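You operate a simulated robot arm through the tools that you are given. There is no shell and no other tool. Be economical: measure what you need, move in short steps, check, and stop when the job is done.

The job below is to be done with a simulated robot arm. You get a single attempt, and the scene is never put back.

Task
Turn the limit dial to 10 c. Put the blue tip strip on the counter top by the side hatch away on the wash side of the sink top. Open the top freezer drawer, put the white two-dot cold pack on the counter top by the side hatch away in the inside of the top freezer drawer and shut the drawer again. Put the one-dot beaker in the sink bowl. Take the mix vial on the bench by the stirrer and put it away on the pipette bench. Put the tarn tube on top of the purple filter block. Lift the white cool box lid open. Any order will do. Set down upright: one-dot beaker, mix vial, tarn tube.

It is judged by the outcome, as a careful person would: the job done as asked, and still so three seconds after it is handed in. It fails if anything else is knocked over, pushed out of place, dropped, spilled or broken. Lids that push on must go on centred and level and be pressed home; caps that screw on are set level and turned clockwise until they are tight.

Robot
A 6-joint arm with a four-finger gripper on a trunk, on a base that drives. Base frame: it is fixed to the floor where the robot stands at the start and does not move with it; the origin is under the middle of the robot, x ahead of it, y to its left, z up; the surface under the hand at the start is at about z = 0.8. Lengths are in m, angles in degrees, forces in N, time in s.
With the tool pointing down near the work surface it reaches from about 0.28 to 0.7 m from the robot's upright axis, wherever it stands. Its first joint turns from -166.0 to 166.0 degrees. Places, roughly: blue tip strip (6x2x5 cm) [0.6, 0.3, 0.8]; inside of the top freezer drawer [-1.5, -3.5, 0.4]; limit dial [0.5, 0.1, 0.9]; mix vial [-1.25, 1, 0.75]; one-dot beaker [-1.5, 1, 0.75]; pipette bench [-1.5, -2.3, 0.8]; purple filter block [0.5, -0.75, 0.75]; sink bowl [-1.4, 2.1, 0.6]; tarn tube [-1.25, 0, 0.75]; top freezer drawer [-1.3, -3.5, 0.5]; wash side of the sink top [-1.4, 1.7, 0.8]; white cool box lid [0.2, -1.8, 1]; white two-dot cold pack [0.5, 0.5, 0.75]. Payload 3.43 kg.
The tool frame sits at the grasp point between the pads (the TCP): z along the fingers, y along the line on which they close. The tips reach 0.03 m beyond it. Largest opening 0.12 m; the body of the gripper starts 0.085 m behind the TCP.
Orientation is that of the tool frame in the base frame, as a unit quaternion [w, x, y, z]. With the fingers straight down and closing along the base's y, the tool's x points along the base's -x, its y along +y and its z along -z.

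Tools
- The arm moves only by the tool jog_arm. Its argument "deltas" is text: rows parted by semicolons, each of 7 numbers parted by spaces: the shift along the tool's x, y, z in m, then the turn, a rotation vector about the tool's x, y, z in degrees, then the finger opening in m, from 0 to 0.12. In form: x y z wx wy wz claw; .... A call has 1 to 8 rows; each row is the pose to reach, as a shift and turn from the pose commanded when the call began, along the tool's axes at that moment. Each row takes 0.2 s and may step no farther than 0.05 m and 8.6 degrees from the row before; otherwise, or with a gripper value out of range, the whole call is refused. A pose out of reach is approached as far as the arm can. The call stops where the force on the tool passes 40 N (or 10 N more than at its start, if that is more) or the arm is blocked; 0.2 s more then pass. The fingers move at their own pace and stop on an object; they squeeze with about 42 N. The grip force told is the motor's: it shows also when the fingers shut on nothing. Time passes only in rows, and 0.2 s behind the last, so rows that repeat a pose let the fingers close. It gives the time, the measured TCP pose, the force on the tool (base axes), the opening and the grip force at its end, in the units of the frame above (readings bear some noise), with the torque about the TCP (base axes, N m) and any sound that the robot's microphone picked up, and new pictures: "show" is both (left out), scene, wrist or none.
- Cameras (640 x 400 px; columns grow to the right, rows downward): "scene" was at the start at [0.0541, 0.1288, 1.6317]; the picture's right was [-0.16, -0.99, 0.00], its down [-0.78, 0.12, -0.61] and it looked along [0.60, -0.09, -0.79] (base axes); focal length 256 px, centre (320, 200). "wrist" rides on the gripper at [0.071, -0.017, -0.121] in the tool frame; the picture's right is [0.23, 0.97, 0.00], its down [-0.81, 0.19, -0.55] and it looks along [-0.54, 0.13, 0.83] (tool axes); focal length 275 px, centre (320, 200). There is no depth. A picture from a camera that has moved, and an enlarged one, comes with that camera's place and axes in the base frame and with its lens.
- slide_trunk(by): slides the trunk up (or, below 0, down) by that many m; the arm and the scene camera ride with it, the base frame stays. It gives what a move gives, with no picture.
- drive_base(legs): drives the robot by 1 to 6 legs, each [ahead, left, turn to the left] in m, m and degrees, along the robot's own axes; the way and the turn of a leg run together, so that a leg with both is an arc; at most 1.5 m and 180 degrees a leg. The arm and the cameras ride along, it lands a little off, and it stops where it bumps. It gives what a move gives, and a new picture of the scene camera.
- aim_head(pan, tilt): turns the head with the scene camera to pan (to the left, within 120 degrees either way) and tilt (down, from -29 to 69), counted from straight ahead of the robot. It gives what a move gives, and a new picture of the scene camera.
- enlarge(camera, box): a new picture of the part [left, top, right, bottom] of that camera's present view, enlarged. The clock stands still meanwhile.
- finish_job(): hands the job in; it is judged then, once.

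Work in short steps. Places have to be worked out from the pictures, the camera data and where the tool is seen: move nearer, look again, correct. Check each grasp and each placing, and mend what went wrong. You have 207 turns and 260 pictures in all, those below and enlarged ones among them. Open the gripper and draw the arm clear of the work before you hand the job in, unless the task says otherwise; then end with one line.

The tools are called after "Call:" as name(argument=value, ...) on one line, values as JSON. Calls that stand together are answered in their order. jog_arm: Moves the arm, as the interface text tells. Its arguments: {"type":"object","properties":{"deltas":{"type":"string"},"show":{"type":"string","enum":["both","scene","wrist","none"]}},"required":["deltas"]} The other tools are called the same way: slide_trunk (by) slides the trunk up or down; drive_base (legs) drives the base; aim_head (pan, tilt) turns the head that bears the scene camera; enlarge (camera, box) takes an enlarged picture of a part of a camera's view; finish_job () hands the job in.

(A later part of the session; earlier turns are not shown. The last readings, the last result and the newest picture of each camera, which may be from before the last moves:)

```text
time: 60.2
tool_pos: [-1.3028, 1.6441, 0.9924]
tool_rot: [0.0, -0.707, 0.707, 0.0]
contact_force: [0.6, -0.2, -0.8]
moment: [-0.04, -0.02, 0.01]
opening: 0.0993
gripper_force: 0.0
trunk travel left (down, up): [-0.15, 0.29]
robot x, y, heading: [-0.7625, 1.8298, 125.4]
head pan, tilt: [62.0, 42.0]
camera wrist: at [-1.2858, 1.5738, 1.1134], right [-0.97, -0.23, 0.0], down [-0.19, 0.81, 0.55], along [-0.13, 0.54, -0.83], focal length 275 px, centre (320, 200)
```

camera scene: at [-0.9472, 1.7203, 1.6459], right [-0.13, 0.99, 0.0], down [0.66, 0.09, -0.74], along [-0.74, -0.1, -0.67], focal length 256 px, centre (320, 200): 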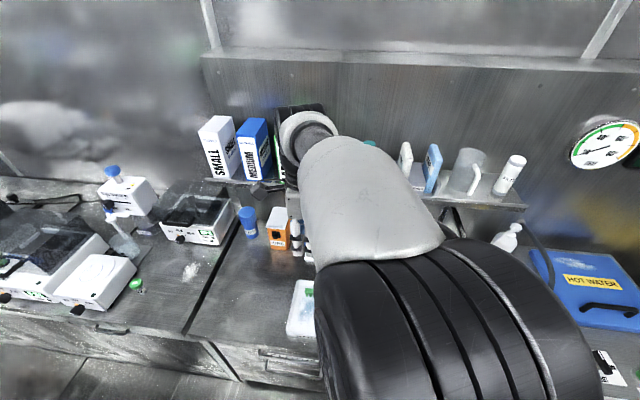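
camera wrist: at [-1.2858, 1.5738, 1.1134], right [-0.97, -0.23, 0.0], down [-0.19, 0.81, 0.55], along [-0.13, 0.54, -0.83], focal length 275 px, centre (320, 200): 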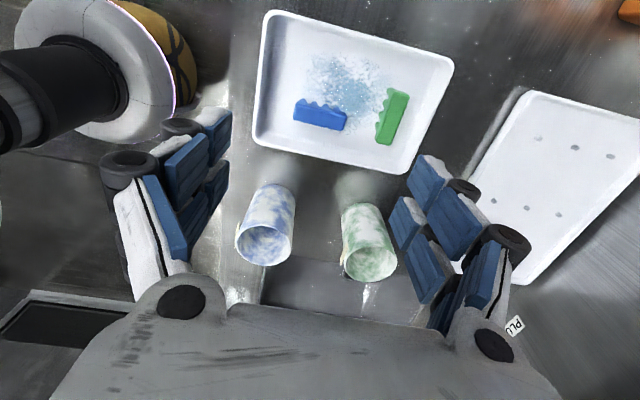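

The strip stands in the WASH tray. Now I'll retreat upward and drive along the bench toward the beaker.

Call:
jog_arm(deltas="0 0 -0.05 0 0 0 0.1; 0 0 -0.1 0 0 0 0.1; 0 -0.03 -0.13 0 0 0 0.1; 0 -0.07 -0.15 0 0 0 0.1; 0 -0.11 -0.17 0 0 0 0.1; 0 -0.15 -0.19 0 0 0 0.1; -0.02 -0.18 -0.2 0 0 0 0.1; -0.03 -0.2 -0.2 0 0 0 0.1", show="none")

Call:
drive_base(legs=[[-0.6, 0.35, 0]])

Call:
aim_head(pan=85, tilt=40)

```text
time: 61.5
tool_pos: [-1.2266, 1.7768, 1.1445]
tool_rot: [0.022, -0.59, 0.807, -0.011]
contact_force: [-0.3, -0.2, 0.8]
moment: [0.02, -0.07, 0.0]
opening: 0.1
gripper_force: 0.1
trunk travel left (down, up): [-0.15, 0.29]
robot x, y, heading: [-0.7544, 1.8303, 125.5]
head pan, tilt: [62.0, 42.0]
stopped in row 6: the arm was blocked; the commanded pose is now the measured one
```

```text
time: 65.3
tool_pos: [-1.1584, 1.085, 1.1452]
tool_rot: [0.02, -0.593, 0.805, -0.009]
contact_force: [0.6, -0.8, -0.5]
moment: [0.0, -0.02, -0.02]
opening: 0.0998
gripper_force: 0.0
trunk travel left (down, up): [-0.15, 0.29]
robot x, y, heading: [-0.6967, 1.1475, 125.7]
head pan, tilt: [62.0, 42.0]
camera scene: at [-0.8795, 1.0322, 1.6461], right [-0.14, 0.99, 0.0], down [0.66, 0.09, -0.74], along [-0.74, -0.1, -0.67], focal length 256 px, centre (320, 200)
```

scene: 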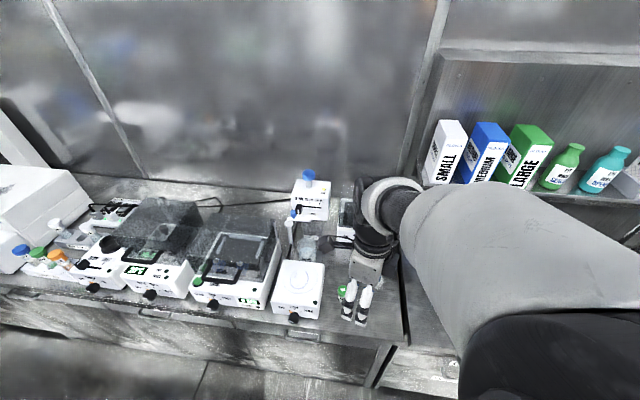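

```text
time: 66.2
tool_pos: [-1.1595, 1.0858, 1.1458]
tool_rot: [0.022, -0.593, 0.805, -0.01]
contact_force: [0.1, -0.1, 0.2]
moment: [-0.02, 0.0, 0.06]
opening: 0.0998
gripper_force: 0.1
trunk travel left (down, up): [-0.15, 0.29]
robot x, y, heading: [-0.6963, 1.1409, 126.1]
head pan, tilt: [85.0, 40.0]
camera scene: at [-0.8697, 1.0006, 1.649], right [-0.51, 0.86, 0.0], down [0.55, 0.33, -0.77], along [-0.66, -0.39, -0.64], focal length 256 px, centre (320, 200)
```

scene: 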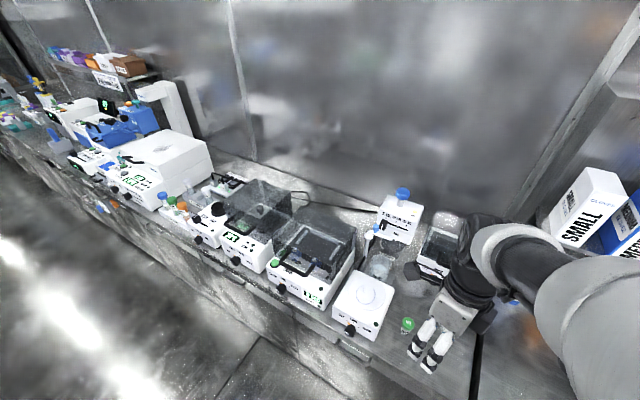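

The arm hit a kinematic limit while folding, with no harm seen. I'll enlarge the stirrer area to find the beaker and vial.

Call:
enlarge(camera="scene", box=[320, 180, 480, 370])

Call:
enlarge(camera="wrist", box=[0, 0, 640, 400])

```text
2.11 times, centred on (400, 275) of scene
camera zoom: at [-0.8697, 1.0006, 1.649], right [-0.51, 0.86, 0.0], down [0.55, 0.33, -0.77], along [-0.66, -0.39, -0.64], focal length 540 px, centre (152, 42)
```

zoom: 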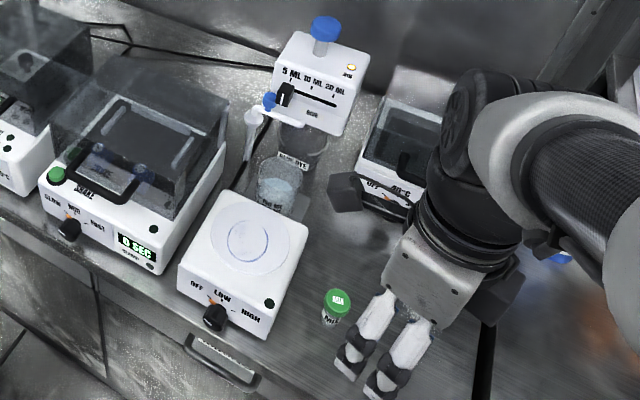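

```text
1.00 times, centred on (320, 200) of wrist (not enlarged: the box is as wide or as high as the picture)
camera zoom: at [-1.1703, 1.012, 1.2648], right [-1.0, 0.07, -0.05], down [0.03, 0.83, 0.56], along [0.08, 0.56, -0.83], focal length 275 px, centre (320, 200)
```

zoom: 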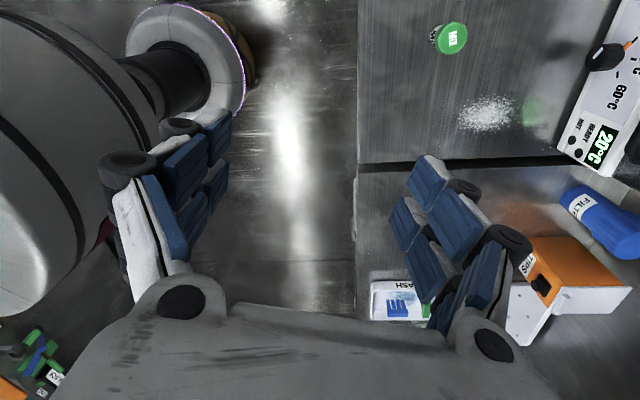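

Call:
enlarge(camera="scene", box=[355, 215, 425, 305])

```text
4.44 times, centred on (390, 260) of scene
camera zoom: at [-0.8697, 1.0006, 1.649], right [-0.51, 0.86, 0.0], down [0.55, 0.33, -0.77], along [-0.66, -0.39, -0.64], focal length 1140 px, centre (9, -67)
```

zoom: 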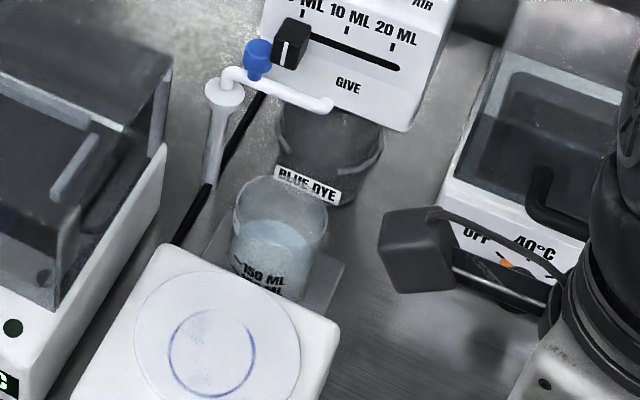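

The beaker (about 100 ml of liquid in it) stands at about (−1.475, 0.91) beside the dispenser. I'll level the tool first, then turn the body to face the bench.

Call:
jog_arm(deltas="0 0 -0.03 -2.4 1.35 0 0.12; 0 0 -0.06 -2.4 1.35 0 0.12", show="none")

Call:
drive_base(legs=[[0, 0, 54]])

```text
time: 66.8
tool_pos: [-1.1642, 1.0959, 1.1934]
tool_rot: [0.011, -0.583, 0.812, -0.005]
contact_force: [0.6, 0.4, 0.0]
moment: [-0.01, 0.05, -0.01]
opening: 0.1203
gripper_force: 0.1
trunk travel left (down, up): [-0.15, 0.29]
robot x, y, heading: [-0.6954, 1.1418, 125.9]
head pan, tilt: [85.0, 40.0]
```

```text
time: 69.6
tool_pos: [-0.937, 0.738, 1.1992]
tool_rot: [-0.007, 0.886, -0.463, 0.0]
contact_force: [0.0, -0.7, 0.1]
moment: [0.03, -0.08, 0.02]
opening: 0.1199
gripper_force: 0.1
trunk travel left (down, up): [-0.15, 0.29]
robot x, y, heading: [-0.6928, 1.1439, 179.3]
head pan, tilt: [85.0, 40.0]
camera scene: at [-0.7069, 0.9229, 1.649], right [-0.94, 0.35, 0.0], down [0.23, 0.6, -0.77], along [-0.27, -0.72, -0.64], focal length 256 px, centre (320, 200)
```

scene: 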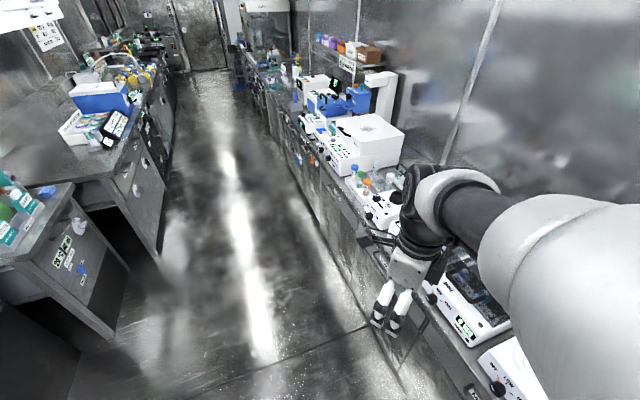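

Now I'll swing the arm to the front and turn the hand toward the beaker grip direction.

Call:
jog_arm(deltas="-0.033 0.0016 0 0 0 -8.5 0.12; -0.067 0.003 0 0 0 -17 0.12; -0.1 0.005 0 0 0 -25.5 0.12; -0.133 0.007 0 0 0 -34 0.12; -0.167 0.008 0 0 0 -42.5 0.12; -0.2 0.01 0 0 0 -51 0.12; -0.233 0.011 0 0 0 -59.5 0.12; -0.267 0.013 0 0 0 -68 0.12", show="wrist")

Call:
aim_head(pan=20, tilt=50)

```text
time: 71.4
tool_pos: [-1.1001, 0.95, 1.1992]
tool_rot: [-0.004, 0.994, 0.113, 0.003]
contact_force: [0.7, -0.6, -0.1]
moment: [-0.01, -0.06, -0.02]
opening: 0.1202
gripper_force: 0.0
trunk travel left (down, up): [-0.15, 0.29]
robot x, y, heading: [-0.6958, 1.1442, 179.4]
head pan, tilt: [85.0, 40.0]
camera wrist: at [-1.0347, 0.9834, 1.3202], right [0.44, -0.9, -0.01], down [-0.75, -0.37, 0.54], along [-0.49, -0.24, -0.84], focal length 275 px, centre (320, 200)
```

wrist: 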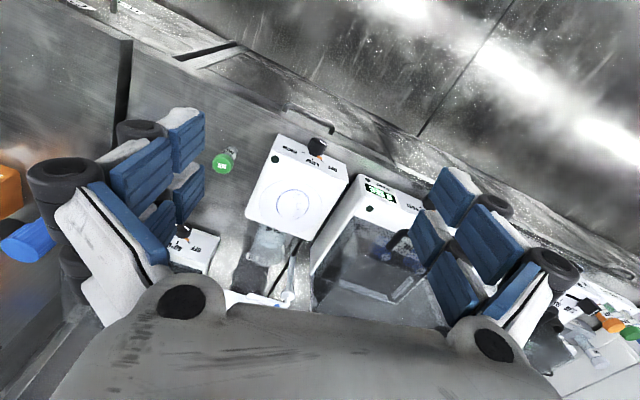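

```text
time: 72.8
tool_pos: [-1.0999, 0.9485, 1.1993]
tool_rot: [-0.004, 0.994, 0.112, 0.003]
contact_force: [0.0, 0.2, 0.5]
moment: [-0.01, 0.01, -0.01]
opening: 0.1203
gripper_force: 0.1
trunk travel left (down, up): [-0.15, 0.29]
robot x, y, heading: [-0.6952, 1.1413, 179.4]
head pan, tilt: [20.0, 50.0]
camera scene: at [-0.7494, 0.9768, 1.6349], right [-0.33, 0.94, 0.0], down [0.72, 0.25, -0.64], along [-0.61, -0.21, -0.77], focal length 256 px, centre (320, 200)
```

scene: 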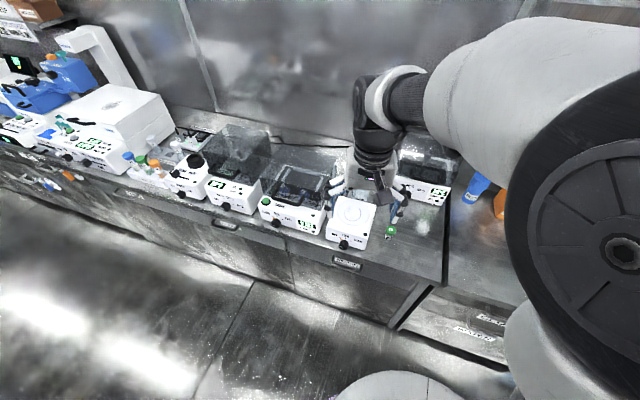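

The MIX vial (green cap) is at about (−1.33, 1.05) and the beaker at (−1.47, 0.90). I'll drive closer to bring the beaker within reach.

Call:
drive_base(legs=[[0.12, 0.17, 0.5]])

Call:
enlarge(camera="wrist", box=[0, 0, 640, 400])

```text
time: 74.4
tool_pos: [-1.2203, 0.7781, 1.1986]
tool_rot: [-0.006, 0.993, 0.117, 0.004]
contact_force: [-0.1, -0.4, -0.2]
moment: [0.04, -0.02, 0.01]
opening: 0.1201
gripper_force: 0.0
trunk travel left (down, up): [-0.15, 0.29]
robot x, y, heading: [-0.8179, 0.973, 180.0]
head pan, tilt: [20.0, 50.0]
camera scene: at [-0.8704, 0.8081, 1.6347], right [-0.34, 0.94, 0.0], down [0.72, 0.26, -0.64], along [-0.6, -0.22, -0.77], focal length 256 px, centre (320, 200)
```

scene: 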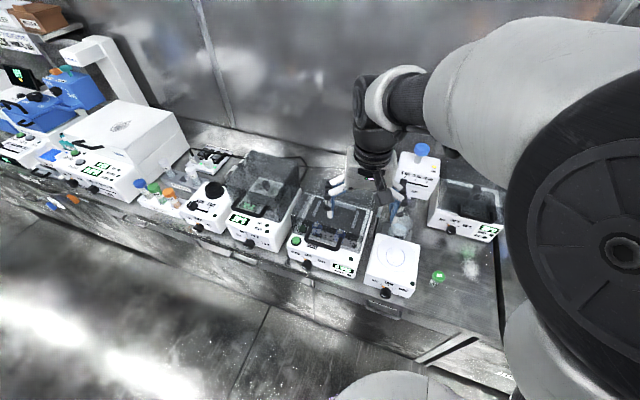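

```text
1.00 times, centred on (320, 200) of wrist (not enlarged: the box is as wide or as high as the picture)
camera zoom: at [-1.1549, 0.8113, 1.3199], right [0.45, -0.89, -0.01], down [-0.75, -0.38, 0.54], along [-0.49, -0.24, -0.84], focal length 275 px, centre (320, 200)
```

zoom: 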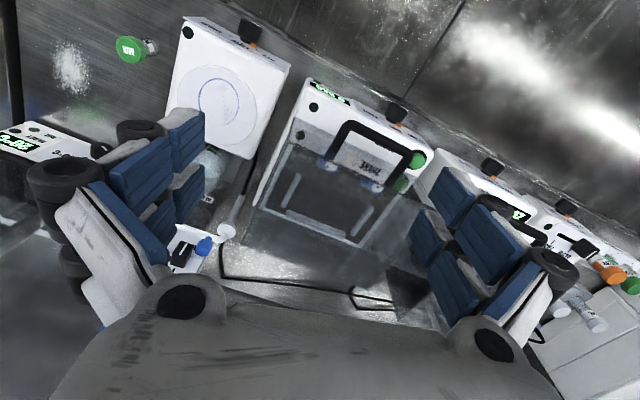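

I'll move above the beaker, aligning the closing direction.

Call:
jog_arm(deltas="-0.032 -0.029 0 0 0 -3 0.12; -0.064 -0.059 0 0 0 -6 0.12; -0.097 -0.088 0 0 0 -9 0.12; -0.129 -0.118 0 0 0 -12 0.12; -0.162 -0.147 0 -0.5 -0.4 -15 0.12; -0.185 -0.17 0 -0.6 -0.5 -17.6 0.12", show="wrist")

Call:
enlarge(camera="scene", box=[340, 150, 480, 290])

```text
time: 75.8
tool_pos: [-1.438, 0.9021, 1.1984]
tool_rot: [0.002, 0.963, 0.268, 0.001]
contact_force: [-0.2, -1.4, 0.0]
moment: [-0.03, 0.01, 0.01]
opening: 0.12
gripper_force: 0.0
trunk travel left (down, up): [-0.15, 0.29]
robot x, y, heading: [-0.8187, 0.9758, 179.9]
head pan, tilt: [20.0, 50.0]
camera wrist: at [-1.3869, 0.9556, 1.3189], right [0.7, -0.71, 0.0], down [-0.6, -0.58, 0.55], along [-0.39, -0.39, -0.83], focal length 275 px, centre (320, 200)
```

wrist: 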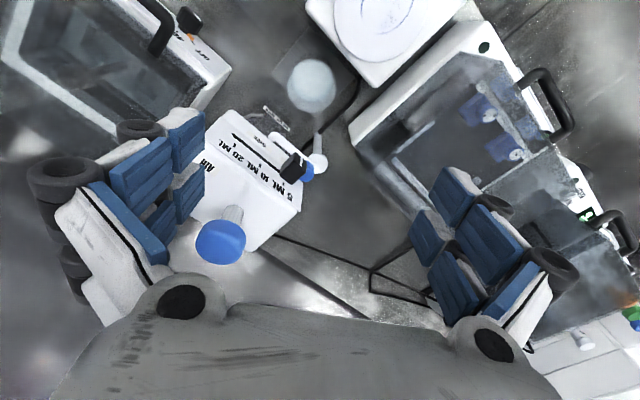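

```text
2.86 times, centred on (410, 220) of scene
camera zoom: at [-0.8706, 0.8096, 1.6349], right [-0.34, 0.94, 0.0], down [0.72, 0.26, -0.64], along [-0.6, -0.22, -0.77], focal length 733 px, centre (63, 143)
```

zoom: 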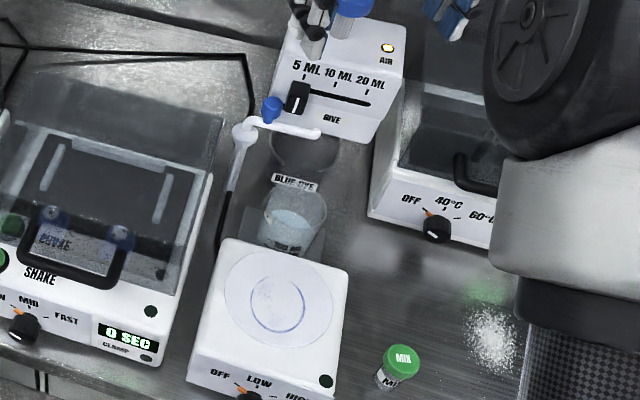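

Beaker centre is about (−1.455, 0.904) with the rim at z≈0.893. The path is clear of the stirrer and dispenser, so I'll descend partway and check.

Call:
jog_arm(deltas="-0.013 -0.01 0.045 0 0 0 0.12; -0.013 -0.01 0.09 0 0 0 0.12; -0.013 -0.01 0.135 0 0 0 0.12; -0.013 -0.01 0.18 0 0 0 0.12; -0.013 -0.01 0.22 0 0 0 0.12; -0.013 -0.01 0.25 0 0 0 0.12", show="wrist")

Call:
enlarge(camera="scene", box=[330, 130, 470, 270])

```text
time: 77.2
tool_pos: [-1.4558, 0.9016, 0.9499]
tool_rot: [0.001, 0.964, 0.267, 0.001]
contact_force: [-0.2, 0.4, 0.8]
moment: [-0.03, 0.01, -0.01]
opening: 0.1199
gripper_force: 0.0
trunk travel left (down, up): [-0.15, 0.29]
robot x, y, heading: [-0.8154, 0.9759, 179.6]
head pan, tilt: [20.0, 50.0]
camera wrist: at [-1.4033, 0.955, 1.0695], right [0.7, -0.72, 0.0], down [-0.6, -0.58, 0.55], along [-0.39, -0.39, -0.83], focal length 275 px, centre (320, 200)
```

wrist: 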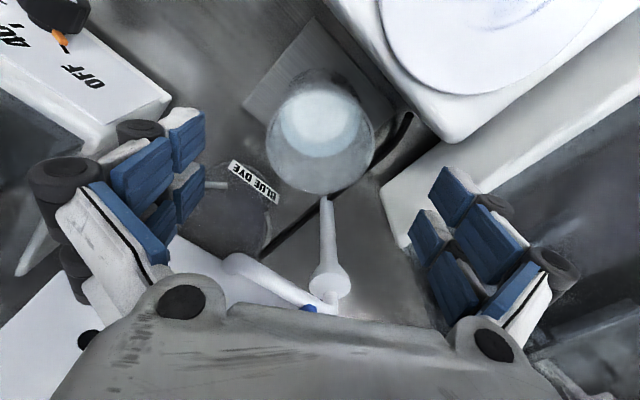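

```text
2.86 times, centred on (400, 200) of scene
camera zoom: at [-0.8701, 0.8091, 1.6348], right [-0.34, 0.94, 0.0], down [0.72, 0.26, -0.64], along [-0.6, -0.22, -0.77], focal length 733 px, centre (91, 200)
```

zoom: 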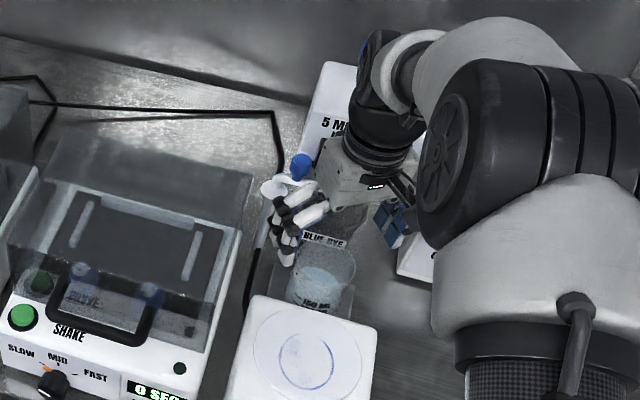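

The shaker corner is near the right finger, so I'll narrow to 0.10, recentre by a few mm and descend around the beaker.

Call:
jog_arm(deltas="0.007 -0.003 0 0 0 0 0.1; 0.007 -0.003 0.02 0 0 0 0.1; 0.007 -0.003 0.04 0 0 0 0.1; 0.007 -0.003 0.055 0 0 0 0.1", show="wrist")

```text
time: 78.2
tool_pos: [-1.4512, 0.9099, 0.8929]
tool_rot: [0.001, 0.964, 0.267, 0.0]
contact_force: [0.2, -0.5, 0.2]
moment: [-0.02, -0.03, -0.01]
opening: 0.0999
gripper_force: 0.1
trunk travel left (down, up): [-0.15, 0.29]
robot x, y, heading: [-0.8182, 0.9759, 179.8]
head pan, tilt: [20.0, 50.0]
camera wrist: at [-1.3982, 0.9624, 1.0139], right [0.7, -0.72, 0.0], down [-0.6, -0.58, 0.55], along [-0.39, -0.39, -0.83], focal length 275 px, centre (320, 200)
```

wrist: 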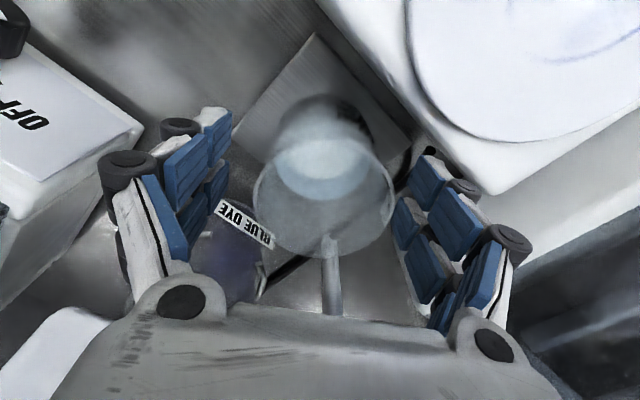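

Well centred. I'll descend to grip height and close.

Call:
jog_arm(deltas="0 0 0.02 0 0 0 0.1; 0 0 0.037 0 0 0 0.1; 0 0 0.037 0 0 0 0.08; 0 0 0.037 0 0 0 0.06; 0 0 0.037 0 0 0 0.06; 0 0 0.037 0 0 0 0.06", show="wrist")

```text
time: 79.6
tool_pos: [-1.4497, 0.9098, 0.8567]
tool_rot: [0.001, 0.964, 0.267, 0.0]
contact_force: [-0.5, -0.5, 1.3]
moment: [-0.06, 0.04, 0.02]
opening: 0.0704
gripper_force: 39.5
trunk travel left (down, up): [-0.15, 0.29]
robot x, y, heading: [-0.815, 0.974, 179.8]
head pan, tilt: [20.0, 50.0]
camera wrist: at [-1.3976, 0.9619, 0.9769], right [0.7, -0.72, 0.0], down [-0.6, -0.58, 0.55], along [-0.39, -0.39, -0.83], focal length 275 px, centre (320, 200)
```

wrist: 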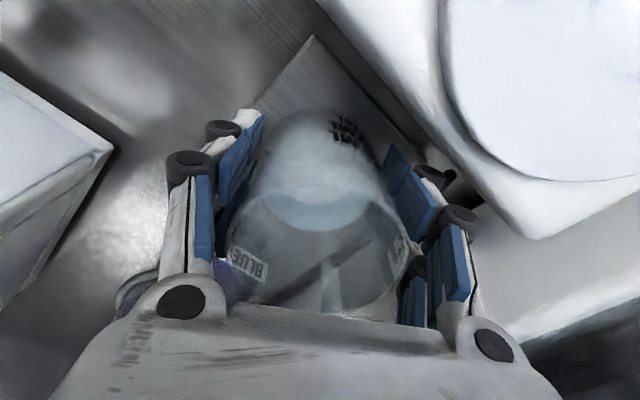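

Gripped at 70 mm. I'll check the marking before lifting.

Call:
enlarge(camera="wrist", box=[220, 90, 430, 310])

Call:
enlarge(camera="scene", box=[370, 180, 450, 250])

```text
1.82 times, centred on (325, 200) of wrist
camera zoom: at [-1.3976, 0.9619, 0.9769], right [0.7, -0.72, 0.0], down [-0.6, -0.58, 0.55], along [-0.39, -0.39, -0.83], focal length 500 px, centre (311, 200)
```

zoom: 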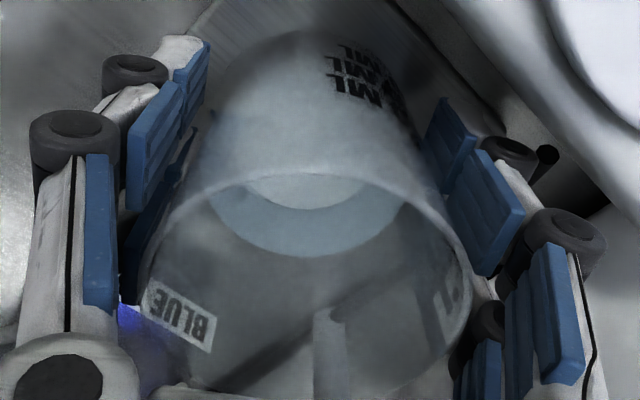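

```text
5.71 times, centred on (410, 215) of scene
camera zoom: at [-0.8695, 0.8091, 1.6349], right [-0.34, 0.94, 0.0], down [0.72, 0.26, -0.64], along [-0.6, -0.22, -0.77], focal length 1466 px, centre (-194, 114)
```

zoom: 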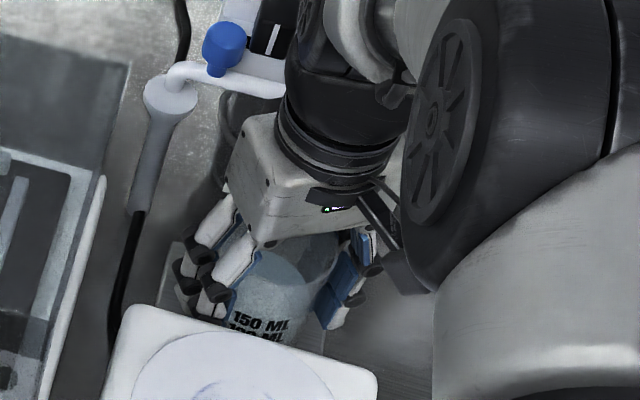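

It's the only beaker at the stated place. I'll lift slowly and level.

Call:
jog_arm(deltas="0 0 -0.012 0 0 0 0.06; 0 0 -0.035 0 0 0 0.06; 0 0 -0.065 0 0 0 0.06; 0 0 -0.1 0 0 0 0.06; 0 0 -0.135 0 0 0 0.06; 0 0 -0.17 0 0 0 0.06; 0 0 -0.205 0 0 0 0.06; 0 0 -0.225 0 0 0 0.06", show="both")

```text
time: 81.4
tool_pos: [-1.4495, 0.9103, 1.084]
tool_rot: [0.002, 0.964, 0.267, 0.001]
contact_force: [0.4, -1.0, -1.3]
moment: [-0.01, 0.01, 0.0]
opening: 0.0703
gripper_force: 41.6
trunk travel left (down, up): [-0.15, 0.29]
robot x, y, heading: [-0.8177, 0.9794, 179.7]
head pan, tilt: [20.0, 50.0]
camera scene: at [-0.8696, 0.8092, 1.6349], right [-0.34, 0.94, 0.0], down [0.72, 0.26, -0.64], along [-0.6, -0.22, -0.77], focal length 256 px, centre (320, 200)
camera wrist: at [-1.3967, 0.9636, 1.2037], right [0.7, -0.72, 0.0], down [-0.6, -0.58, 0.55], along [-0.39, -0.39, -0.83], focal length 275 px, centre (320, 200)
```

scene: 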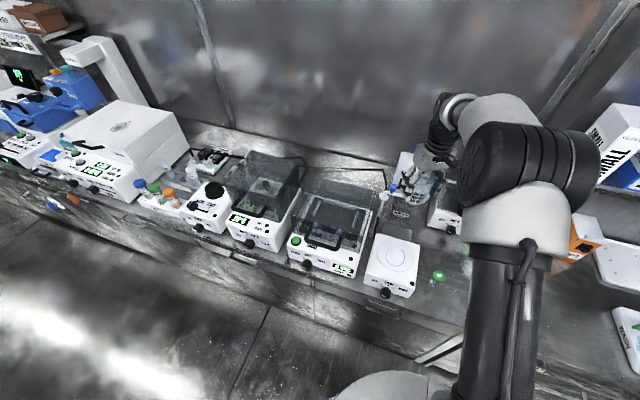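
wrist: 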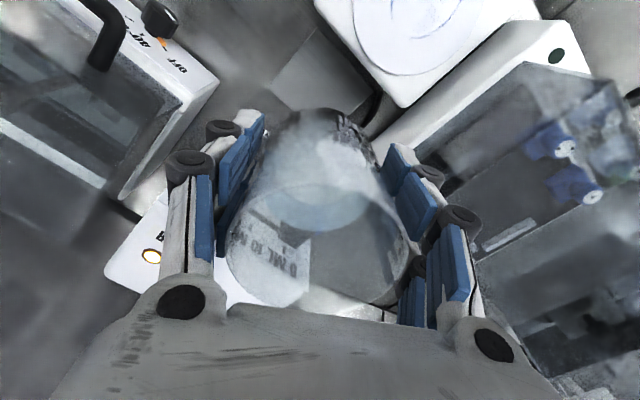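

Level and held. I'll retract toward the body, undoing the hand yaw.

Call:
jog_arm(deltas="0.02 0.009 0 0 0 3 0.06; 0.05 0.022 0 0 0 7 0.06; 0.08 0.036 -0.01 0 0 11 0.06; 0.11 0.05 -0.02 0 0 15 0.06; 0.14 0.065 -0.03 0 0 19 0.06; 0.17 0.078 -0.03 0 0 23 0.06; 0.2 0.09 -0.03 0 0 27 0.06; 0.22 0.1 -0.03 0 0 31 0.06", show="none")

Call:
drive_base(legs=[[0, -0.5, 0], [0, -0.5, 0]])

Call:
enlarge(camera="wrist", box=[0, 0, 640, 400])

```text
time: 83.2
tool_pos: [-1.2099, 0.9384, 1.1134]
tool_rot: [0.001, 1.0, -0.001, 0.001]
contact_force: [1.0, 0.7, -1.8]
moment: [-0.03, -0.03, 0.0]
opening: 0.0704
gripper_force: 41.5
trunk travel left (down, up): [-0.15, 0.29]
robot x, y, heading: [-0.82, 0.9735, 179.7]
head pan, tilt: [20.0, 50.0]
```

```text
time: 88.7
tool_pos: [-1.2032, 1.9379, 1.1138]
tool_rot: [0.0, 1.0, -0.003, 0.001]
contact_force: [-0.3, 0.1, -2.1]
moment: [-0.05, -0.01, -0.01]
opening: 0.0702
gripper_force: 42.2
trunk travel left (down, up): [-0.15, 0.29]
robot x, y, heading: [-0.8088, 1.972, 179.8]
head pan, tilt: [20.0, 50.0]
camera scene: at [-0.8634, 1.8077, 1.6349], right [-0.33, 0.94, 0.0], down [0.72, 0.26, -0.64], along [-0.61, -0.22, -0.77], focal length 256 px, centre (320, 200)
```

scene: 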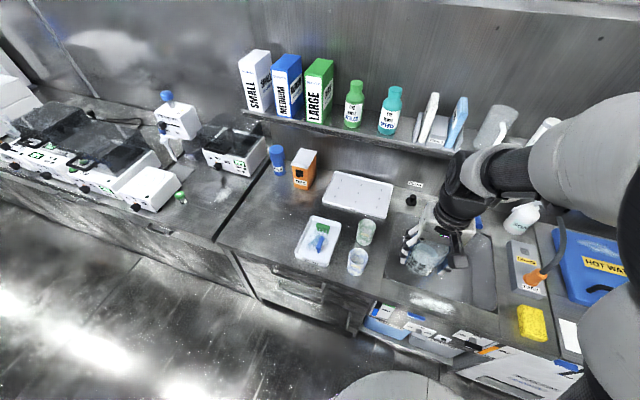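

```text
1.00 times, centred on (320, 200) of wrist (not enlarged: the box is as wide or as high as the picture)
camera zoom: at [-1.1319, 1.9563, 1.2341], right [0.23, -0.97, 0.0], down [-0.81, -0.19, 0.55], along [-0.54, -0.13, -0.83], focal length 275 px, centre (320, 200)
```

zoom: 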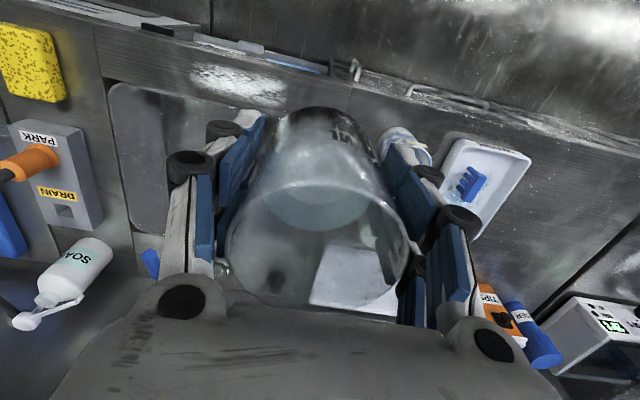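

The bowl spans x −1.56…−1.285 and y 1.89…2.236, and the tap stands at the back (x −1.62). I'll move over the bowl centre (−1.42, 2.06).

Call:
jog_arm(deltas="-0.02 -0.011 0 0 0 0 0.06; -0.05 -0.028 0 0 0 0 0.06; -0.085 -0.048 0 0 0 0 0.06; -0.12 -0.067 0 0 0 0 0.06; -0.155 -0.087 0 0 0 0 0.06; -0.19 -0.107 0 0 0 0 0.06; -0.21 -0.118 0 0 0 0 0.06; -0.217 -0.122 0 0 0 0 0.06", show="both")

```text
time: 90.3
tool_pos: [-1.3977, 2.0465, 1.1113]
tool_rot: [0.007, 1.0, 0.0, 0.019]
contact_force: [18.5, -11.0, 8.3]
moment: [-0.37, -0.64, 0.15]
opening: 0.069
gripper_force: 41.8
trunk travel left (down, up): [-0.15, 0.29]
robot x, y, heading: [-0.8086, 1.9688, 179.7]
head pan, tilt: [20.0, 50.0]
stopped in row 8: the force on the tool passed its limit at 47 N (the readings are from after the stop); the commanded pose is now the measured one
camera scene: at [-0.8594, 1.8055, 1.6351], right [-0.34, 0.94, 0.0], down [0.72, 0.26, -0.64], along [-0.61, -0.22, -0.77], focal length 256 px, centre (320, 200)
camera wrist: at [-1.3314, 2.0676, 1.2331], right [0.23, -0.97, 0.02], down [-0.83, -0.18, 0.53], along [-0.51, -0.14, -0.85], focal length 275 px, centre (320, 200)
```

scene: 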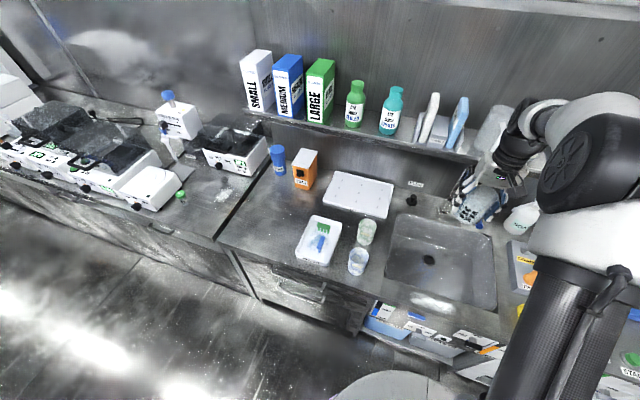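
wrist: 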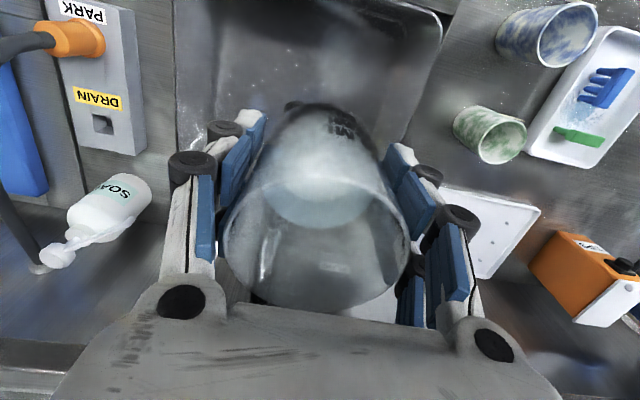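

Something was touched at the back (47 N). I'll back off 6 cm, level again and look.

Call:
jog_arm(deltas="0.02 0.005 0 0.4 -1.1 0 0.06; 0.045 0.01 0 0.8 -2.2 0 0.06; 0.07 0.015 0 0.8 -2.2 0 0.06", show="wrist")

Call:
enlarge(camera="scene", box=[380, 60, 600, 300])

```text
time: 91.1
tool_pos: [-1.3311, 2.0355, 1.112]
tool_rot: [-0.002, 1.0, 0.0, -0.005]
contact_force: [0.6, 0.0, -0.9]
moment: [0.02, 0.05, -0.01]
opening: 0.069
gripper_force: 41.7
trunk travel left (down, up): [-0.15, 0.29]
robot x, y, heading: [-0.8102, 1.9739, 179.3]
head pan, tilt: [20.0, 50.0]
camera wrist: at [-1.259, 2.0543, 1.2314], right [0.23, -0.97, -0.01], down [-0.81, -0.19, 0.56], along [-0.55, -0.12, -0.83], focal length 275 px, centre (320, 200)
```

wrist: 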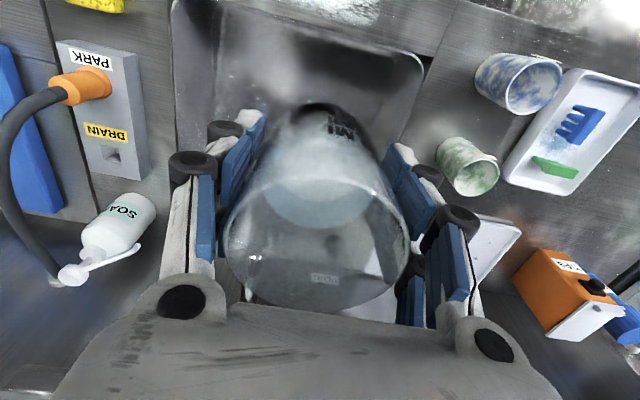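

```text
1.67 times, centred on (490, 180) of scene
camera zoom: at [-0.8617, 1.8066, 1.6349], right [-0.34, 0.94, 0.0], down [0.72, 0.26, -0.64], along [-0.61, -0.22, -0.77], focal length 428 px, centre (37, 233)
```

zoom: 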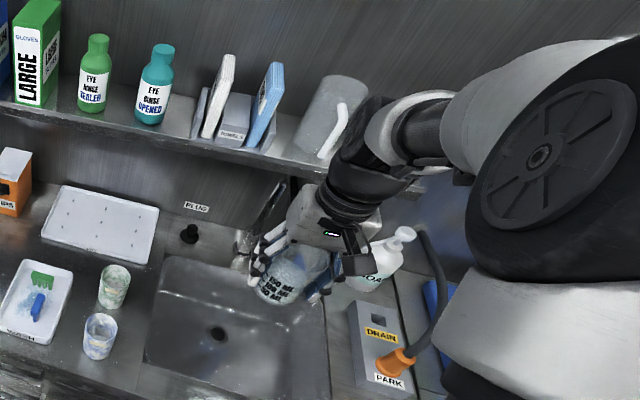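

From force and moment, the beaker's bottom back edge touched the tap spout tip (about x −1.435, y 2.06, z 1.06). I'll place the beaker to the right-front of the spout at about (−1.385, 2.125), shifting first and checking.

Call:
jog_arm(deltas="0 -0.03 0 -0.2 0.5 0 0.06; 0 -0.06 0 -0.2 0.5 0 0.06; -0.02 -0.09 0 -0.2 0.5 0 0.06; -0.035 -0.09 0 -0.2 0.5 0 0.06", show="both")

Call:
aim_head(pan=45, tilt=50)

```text
time: 92.1
tool_pos: [-1.371, 2.1256, 1.111]
tool_rot: [-0.001, 1.0, -0.001, 0.0]
contact_force: [-0.9, 0.8, -1.4]
moment: [-0.02, -0.01, 0.0]
opening: 0.0692
gripper_force: 41.7
trunk travel left (down, up): [-0.15, 0.29]
robot x, y, heading: [-0.8106, 1.9753, 179.6]
head pan, tilt: [20.0, 50.0]
camera scene: at [-0.8631, 1.8062, 1.6348], right [-0.34, 0.94, 0.0], down [0.72, 0.26, -0.64], along [-0.61, -0.22, -0.77], focal length 256 px, centre (320, 200)
camera wrist: at [-1.2987, 2.1434, 1.2318], right [0.23, -0.97, 0.0], down [-0.81, -0.19, 0.55], along [-0.54, -0.13, -0.83], focal length 275 px, centre (320, 200)
```

scene: 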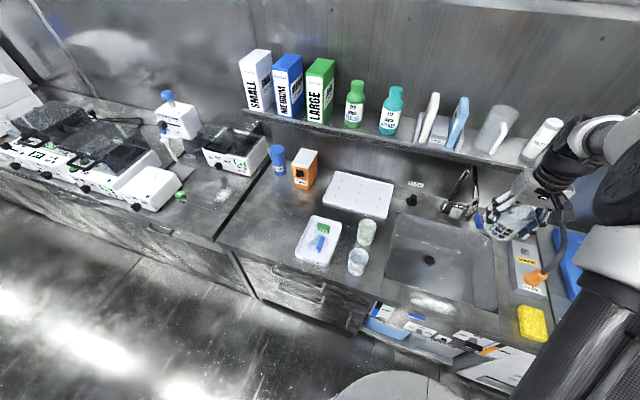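
wrist: 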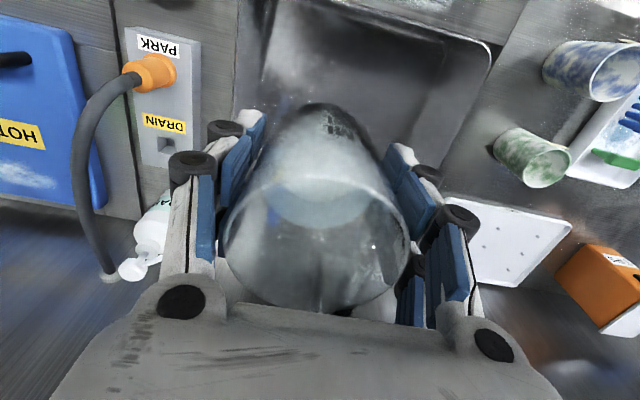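

```text
time: 93.0
tool_pos: [-1.3693, 2.1254, 1.1128]
tool_rot: [0.0, 1.0, -0.001, -0.001]
contact_force: [-0.1, -0.3, -1.6]
moment: [0.01, 0.03, 0.01]
opening: 0.0693
gripper_force: 41.9
trunk travel left (down, up): [-0.15, 0.29]
robot x, y, heading: [-0.8105, 1.9721, 179.8]
head pan, tilt: [45.0, 50.0]
camera scene: at [-0.8453, 1.7787, 1.6349], right [-0.7, 0.71, 0.0], down [0.55, 0.54, -0.64], along [-0.46, -0.45, -0.77], focal length 256 px, centre (320, 200)
```

scene: 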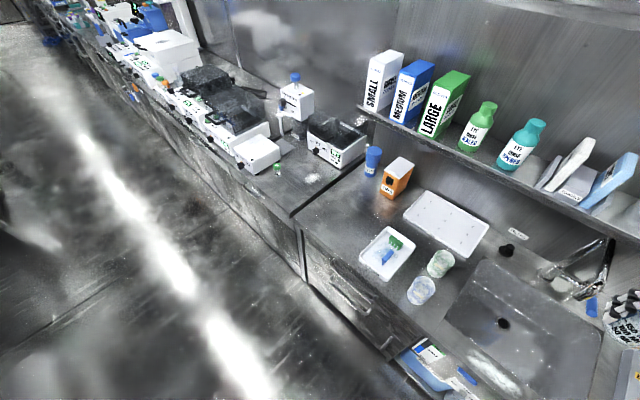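

The route is clear of the spout. Descending into the bowl down to z≈0.80 first.

Call:
jog_arm(deltas="-0.005 -0.003 0.03 0 0 0 0.06; -0.008 -0.003 0.07 0 0 0 0.06; -0.008 -0.003 0.11 0 0 0 0.06; -0.008 -0.003 0.15 0 0 0 0.06; -0.008 -0.003 0.19 0 0 0 0.06; -0.008 -0.003 0.23 0 0 0 0.06; -0.008 -0.003 0.27 0 0 0 0.06; -0.008 -0.003 0.3 0 0 0 0.06", show="wrist")

Call:
aim_head(pan=20, tilt=50)

Call:
enlarge(camera="scene", box=[370, 130, 570, 330])

```text
time: 94.8
tool_pos: [-1.3752, 2.131, 0.8118]
tool_rot: [0.0, 1.0, -0.001, -0.001]
contact_force: [-0.4, 0.4, -0.8]
moment: [-0.02, -0.05, -0.01]
opening: 0.0691
gripper_force: 41.9
trunk travel left (down, up): [-0.15, 0.29]
robot x, y, heading: [-0.8102, 1.9728, 179.5]
head pan, tilt: [45.0, 50.0]
camera wrist: at [-1.3047, 2.1492, 0.9321], right [0.23, -0.97, 0.0], down [-0.81, -0.19, 0.55], along [-0.54, -0.13, -0.83], focal length 275 px, centre (320, 200)
```

wrist: 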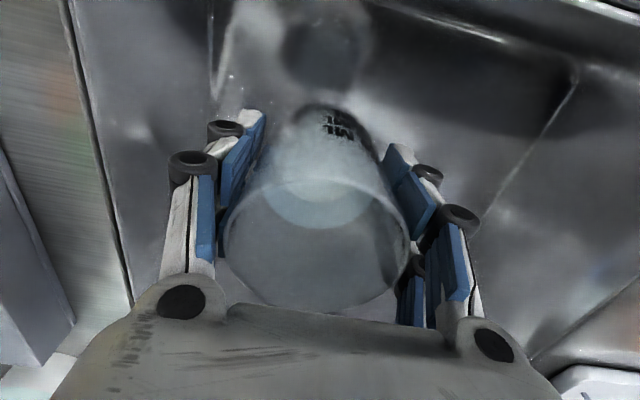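

```text
time: 95.7
tool_pos: [-1.3747, 2.1304, 0.8125]
tool_rot: [-0.001, 1.0, -0.002, 0.0]
contact_force: [0.7, 0.6, -2.3]
moment: [-0.01, -0.02, 0.0]
opening: 0.0688
gripper_force: 41.9
trunk travel left (down, up): [-0.15, 0.29]
robot x, y, heading: [-0.8127, 1.9724, 179.5]
head pan, tilt: [20.0, 50.0]
camera scene: at [-0.8629, 1.8067, 1.6349], right [-0.34, 0.94, 0.0], down [0.72, 0.26, -0.64], along [-0.61, -0.22, -0.77], focal length 256 px, centre (320, 200)
```

scene: 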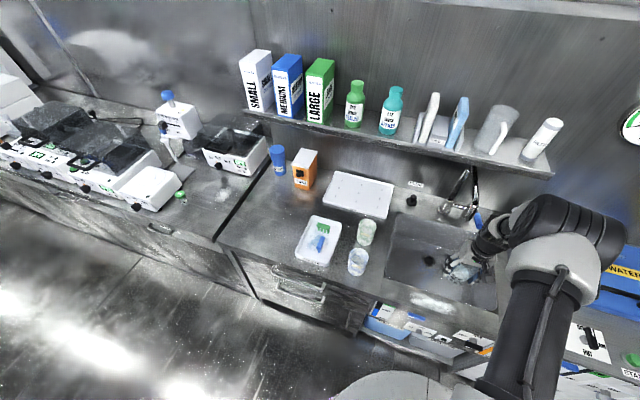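

```text
2.00 times, centred on (470, 230) of scene
camera zoom: at [-0.8629, 1.8067, 1.6349], right [-0.34, 0.94, 0.0], down [0.72, 0.26, -0.64], along [-0.61, -0.22, -0.77], focal length 513 px, centre (20, 140)
```

zoom: 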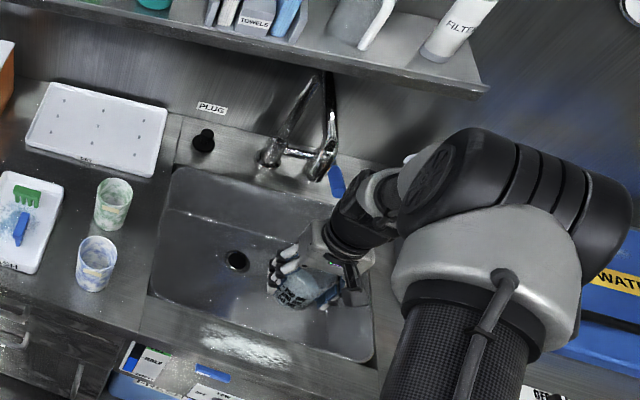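

Inside the bowl now, with clearance all round. Lowering further in small steps.

Call:
jog_arm(deltas="0 0 0.03 0 0 0 0.06; 0 0 0.06 0 0 0 0.06; 0 0 0.08 0 0 0 0.06; 0 0 0.09 0 0 0 0.06", show="wrist")

```text
time: 96.7
tool_pos: [-1.3754, 2.1301, 0.7224]
tool_rot: [0.0, 1.0, -0.001, 0.0]
contact_force: [0.4, 1.0, -1.3]
moment: [0.0, -0.02, -0.01]
opening: 0.069
gripper_force: 42.0
trunk travel left (down, up): [-0.15, 0.29]
robot x, y, heading: [-0.8111, 1.9719, 179.5]
head pan, tilt: [20.0, 50.0]
camera wrist: at [-1.304, 2.1482, 0.842], right [0.23, -0.97, 0.0], down [-0.81, -0.19, 0.55], along [-0.54, -0.13, -0.83], focal length 275 px, centre (320, 200)
```

wrist: 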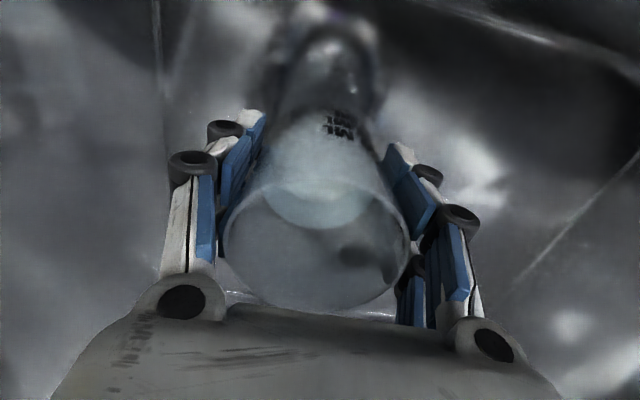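

The reflection shows a few cm still to go. Continuing in fine steps.

Call:
jog_arm(deltas="0 0 0.01 0 0 0 0.06; 0 0 0.018 0 0 0 0.06; 0 0 0.025 0 0 0 0.06; 0 0 0.03 0 0 0 0.06; 0 0 0.034 0 0 0 0.06; 0 0 0.037 0 0 0 0.06; 0 0 0.04 0 0 0 0.06", show="wrist")

```text
time: 98.3
tool_pos: [-1.3782, 2.1294, 0.6857]
tool_rot: [-0.002, 1.0, -0.001, -0.005]
contact_force: [-0.9, -1.4, 33.0]
moment: [0.0, 0.32, -0.21]
opening: 0.0696
gripper_force: 42.2
trunk travel left (down, up): [-0.15, 0.29]
robot x, y, heading: [-0.8103, 1.9722, 179.7]
head pan, tilt: [20.0, 50.0]
camera wrist: at [-1.3051, 2.1481, 0.8052], right [0.23, -0.97, 0.0], down [-0.81, -0.19, 0.56], along [-0.55, -0.12, -0.83], focal length 275 px, centre (320, 200)
```

wrist: 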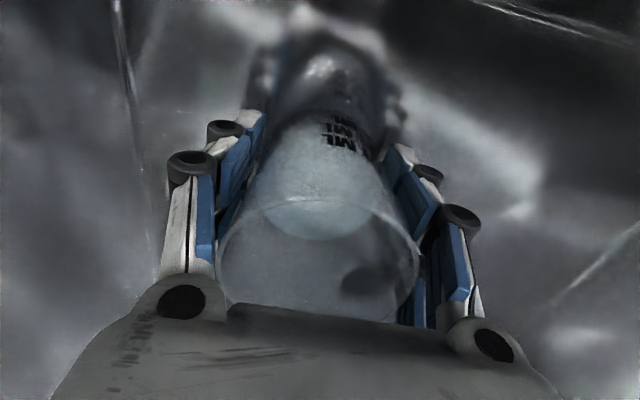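

Floor contact. I'll relax slightly, open and rise straight up.

Call:
jog_arm(deltas="0 0 -0.003 0 0 0 0.06; 0 0 -0.003 0 0 0 0.08; 0 0 -0.003 0 0 0 0.095; 0 0 -0.003 0 0 0 0.1; 0 0 -0.03 0 0 0 0.1; 0 0 -0.07 0 0 0 0.1; 0 0 -0.115 0 0 0 0.1; 0 0 -0.16 0 0 0 0.1", show="wrist")

```text
time: 100.1
tool_pos: [-1.3775, 2.1282, 0.844]
tool_rot: [0.0, 1.0, -0.001, 0.0]
contact_force: [1.1, 0.0, 0.7]
moment: [-0.01, 0.05, -0.02]
opening: 0.1001
gripper_force: 0.1
trunk travel left (down, up): [-0.15, 0.29]
robot x, y, heading: [-0.8095, 1.9753, 179.7]
head pan, tilt: [20.0, 50.0]
camera wrist: at [-1.3056, 2.1467, 0.964], right [0.23, -0.97, 0.0], down [-0.81, -0.19, 0.55], along [-0.54, -0.13, -0.83], focal length 275 px, centre (320, 200)
```

wrist: 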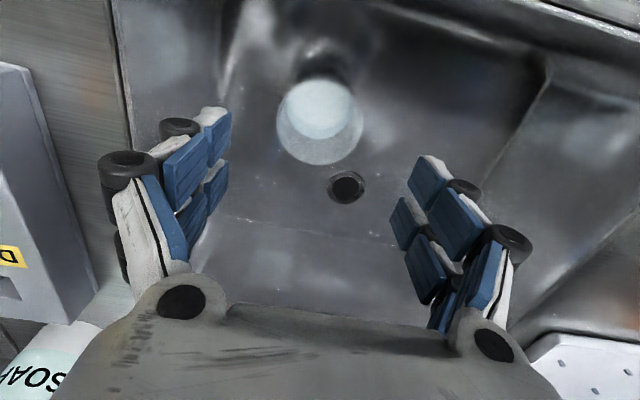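

The beaker stands upright in the bowl. Rising clear and retracting.

Call:
jog_arm(deltas="0 0 -0.048 0 0 0 0.1; 0 0 -0.096 0 0 0 0.1; 0 0 -0.144 0 0 0 0.1; 0 0 -0.19 0 0 0 0.1; 0.03 0 -0.225 0 0 0 0.1; 0.07 0.01 -0.25 0 0 0 0.1; 0.11 0.04 -0.26 0 0 0 0.1; 0.14 0.08 -0.26 0 0 0 0.1", show="scene")

Call:
enlarge(camera="scene", box=[370, 130, 570, 330])

```text
refused: row 7 steps farther than a row can; nothing moved
```

```text
2.00 times, centred on (470, 230) of scene
camera zoom: at [-0.8621, 1.8066, 1.6349], right [-0.34, 0.94, 0.0], down [0.72, 0.26, -0.64], along [-0.61, -0.22, -0.77], focal length 513 px, centre (20, 140)
```

zoom: 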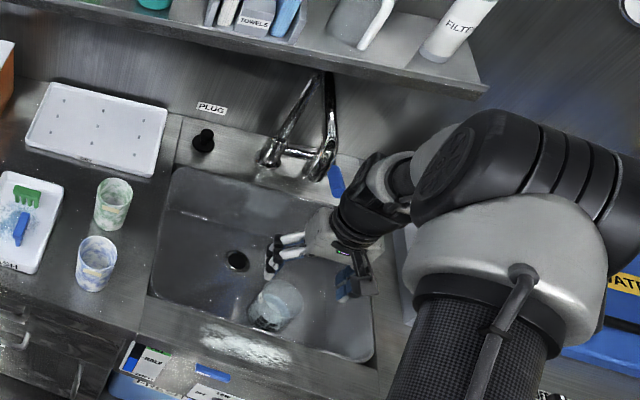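

A row step was too long. I'll resend with smaller ones.

Call:
jog_arm(deltas="0 0 -0.048 0 0 0 0.1; 0 0 -0.096 0 0 0 0.1; 0 0 -0.144 0 0 0 0.1; 0 0 -0.19 0 0 0 0.1; 0.03 0 -0.225 0 0 0 0.1; 0.07 0.01 -0.25 0 0 0 0.1; 0.1 0.04 -0.26 0 0 0 0.1; 0.13 0.07 -0.26 0 0 0 0.1", show="none")

Call:
drive_base(legs=[[0, 0.45, 0], [0, 0.4, 0]])

Call:
enlarge(camera="wrist", box=[0, 0, 640, 400])

```text
time: 101.9
tool_pos: [-1.2447, 2.0593, 1.1026]
tool_rot: [0.0, 1.0, -0.001, -0.001]
contact_force: [0.3, -0.4, 0.1]
moment: [0.02, 0.04, -0.03]
opening: 0.0999
gripper_force: 0.0
trunk travel left (down, up): [-0.15, 0.29]
robot x, y, heading: [-0.8091, 1.9733, 179.7]
head pan, tilt: [20.0, 50.0]
```

```text
time: 106.7
tool_pos: [-1.2533, 1.2043, 1.1026]
tool_rot: [-0.001, 1.0, -0.002, 0.0]
contact_force: [0.7, -0.4, -1.2]
moment: [-0.01, 0.02, -0.01]
opening: 0.1002
gripper_force: 0.1
trunk travel left (down, up): [-0.15, 0.29]
robot x, y, heading: [-0.8118, 1.1176, 179.6]
head pan, tilt: [20.0, 50.0]
camera scene: at [-0.8695, 0.951, 1.6348], right [-0.34, 0.94, 0.0], down [0.72, 0.26, -0.64], along [-0.61, -0.21, -0.77], focal length 256 px, centre (320, 200)
```

scene: 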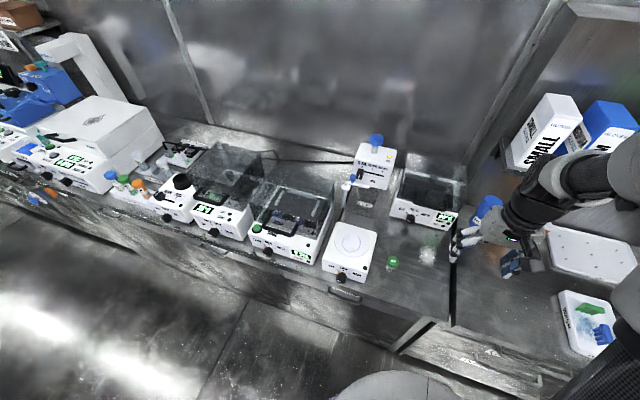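

```text
1.00 times, centred on (320, 200) of wrist (not enlarged: the box is as wide or as high as the picture)
camera zoom: at [-1.1811, 1.2226, 1.2228], right [0.23, -0.97, 0.0], down [-0.81, -0.19, 0.55], along [-0.54, -0.13, -0.83], focal length 275 px, centre (320, 200)
```

zoom: 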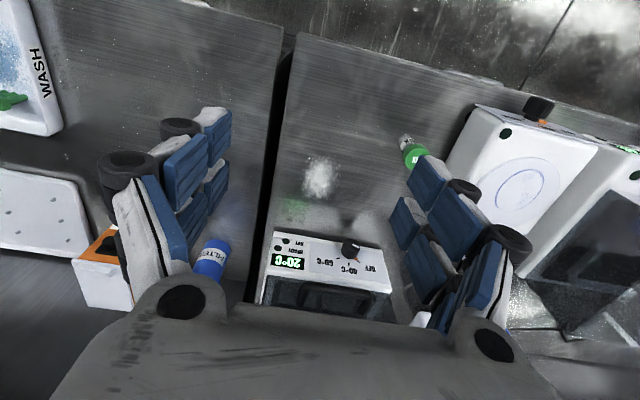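

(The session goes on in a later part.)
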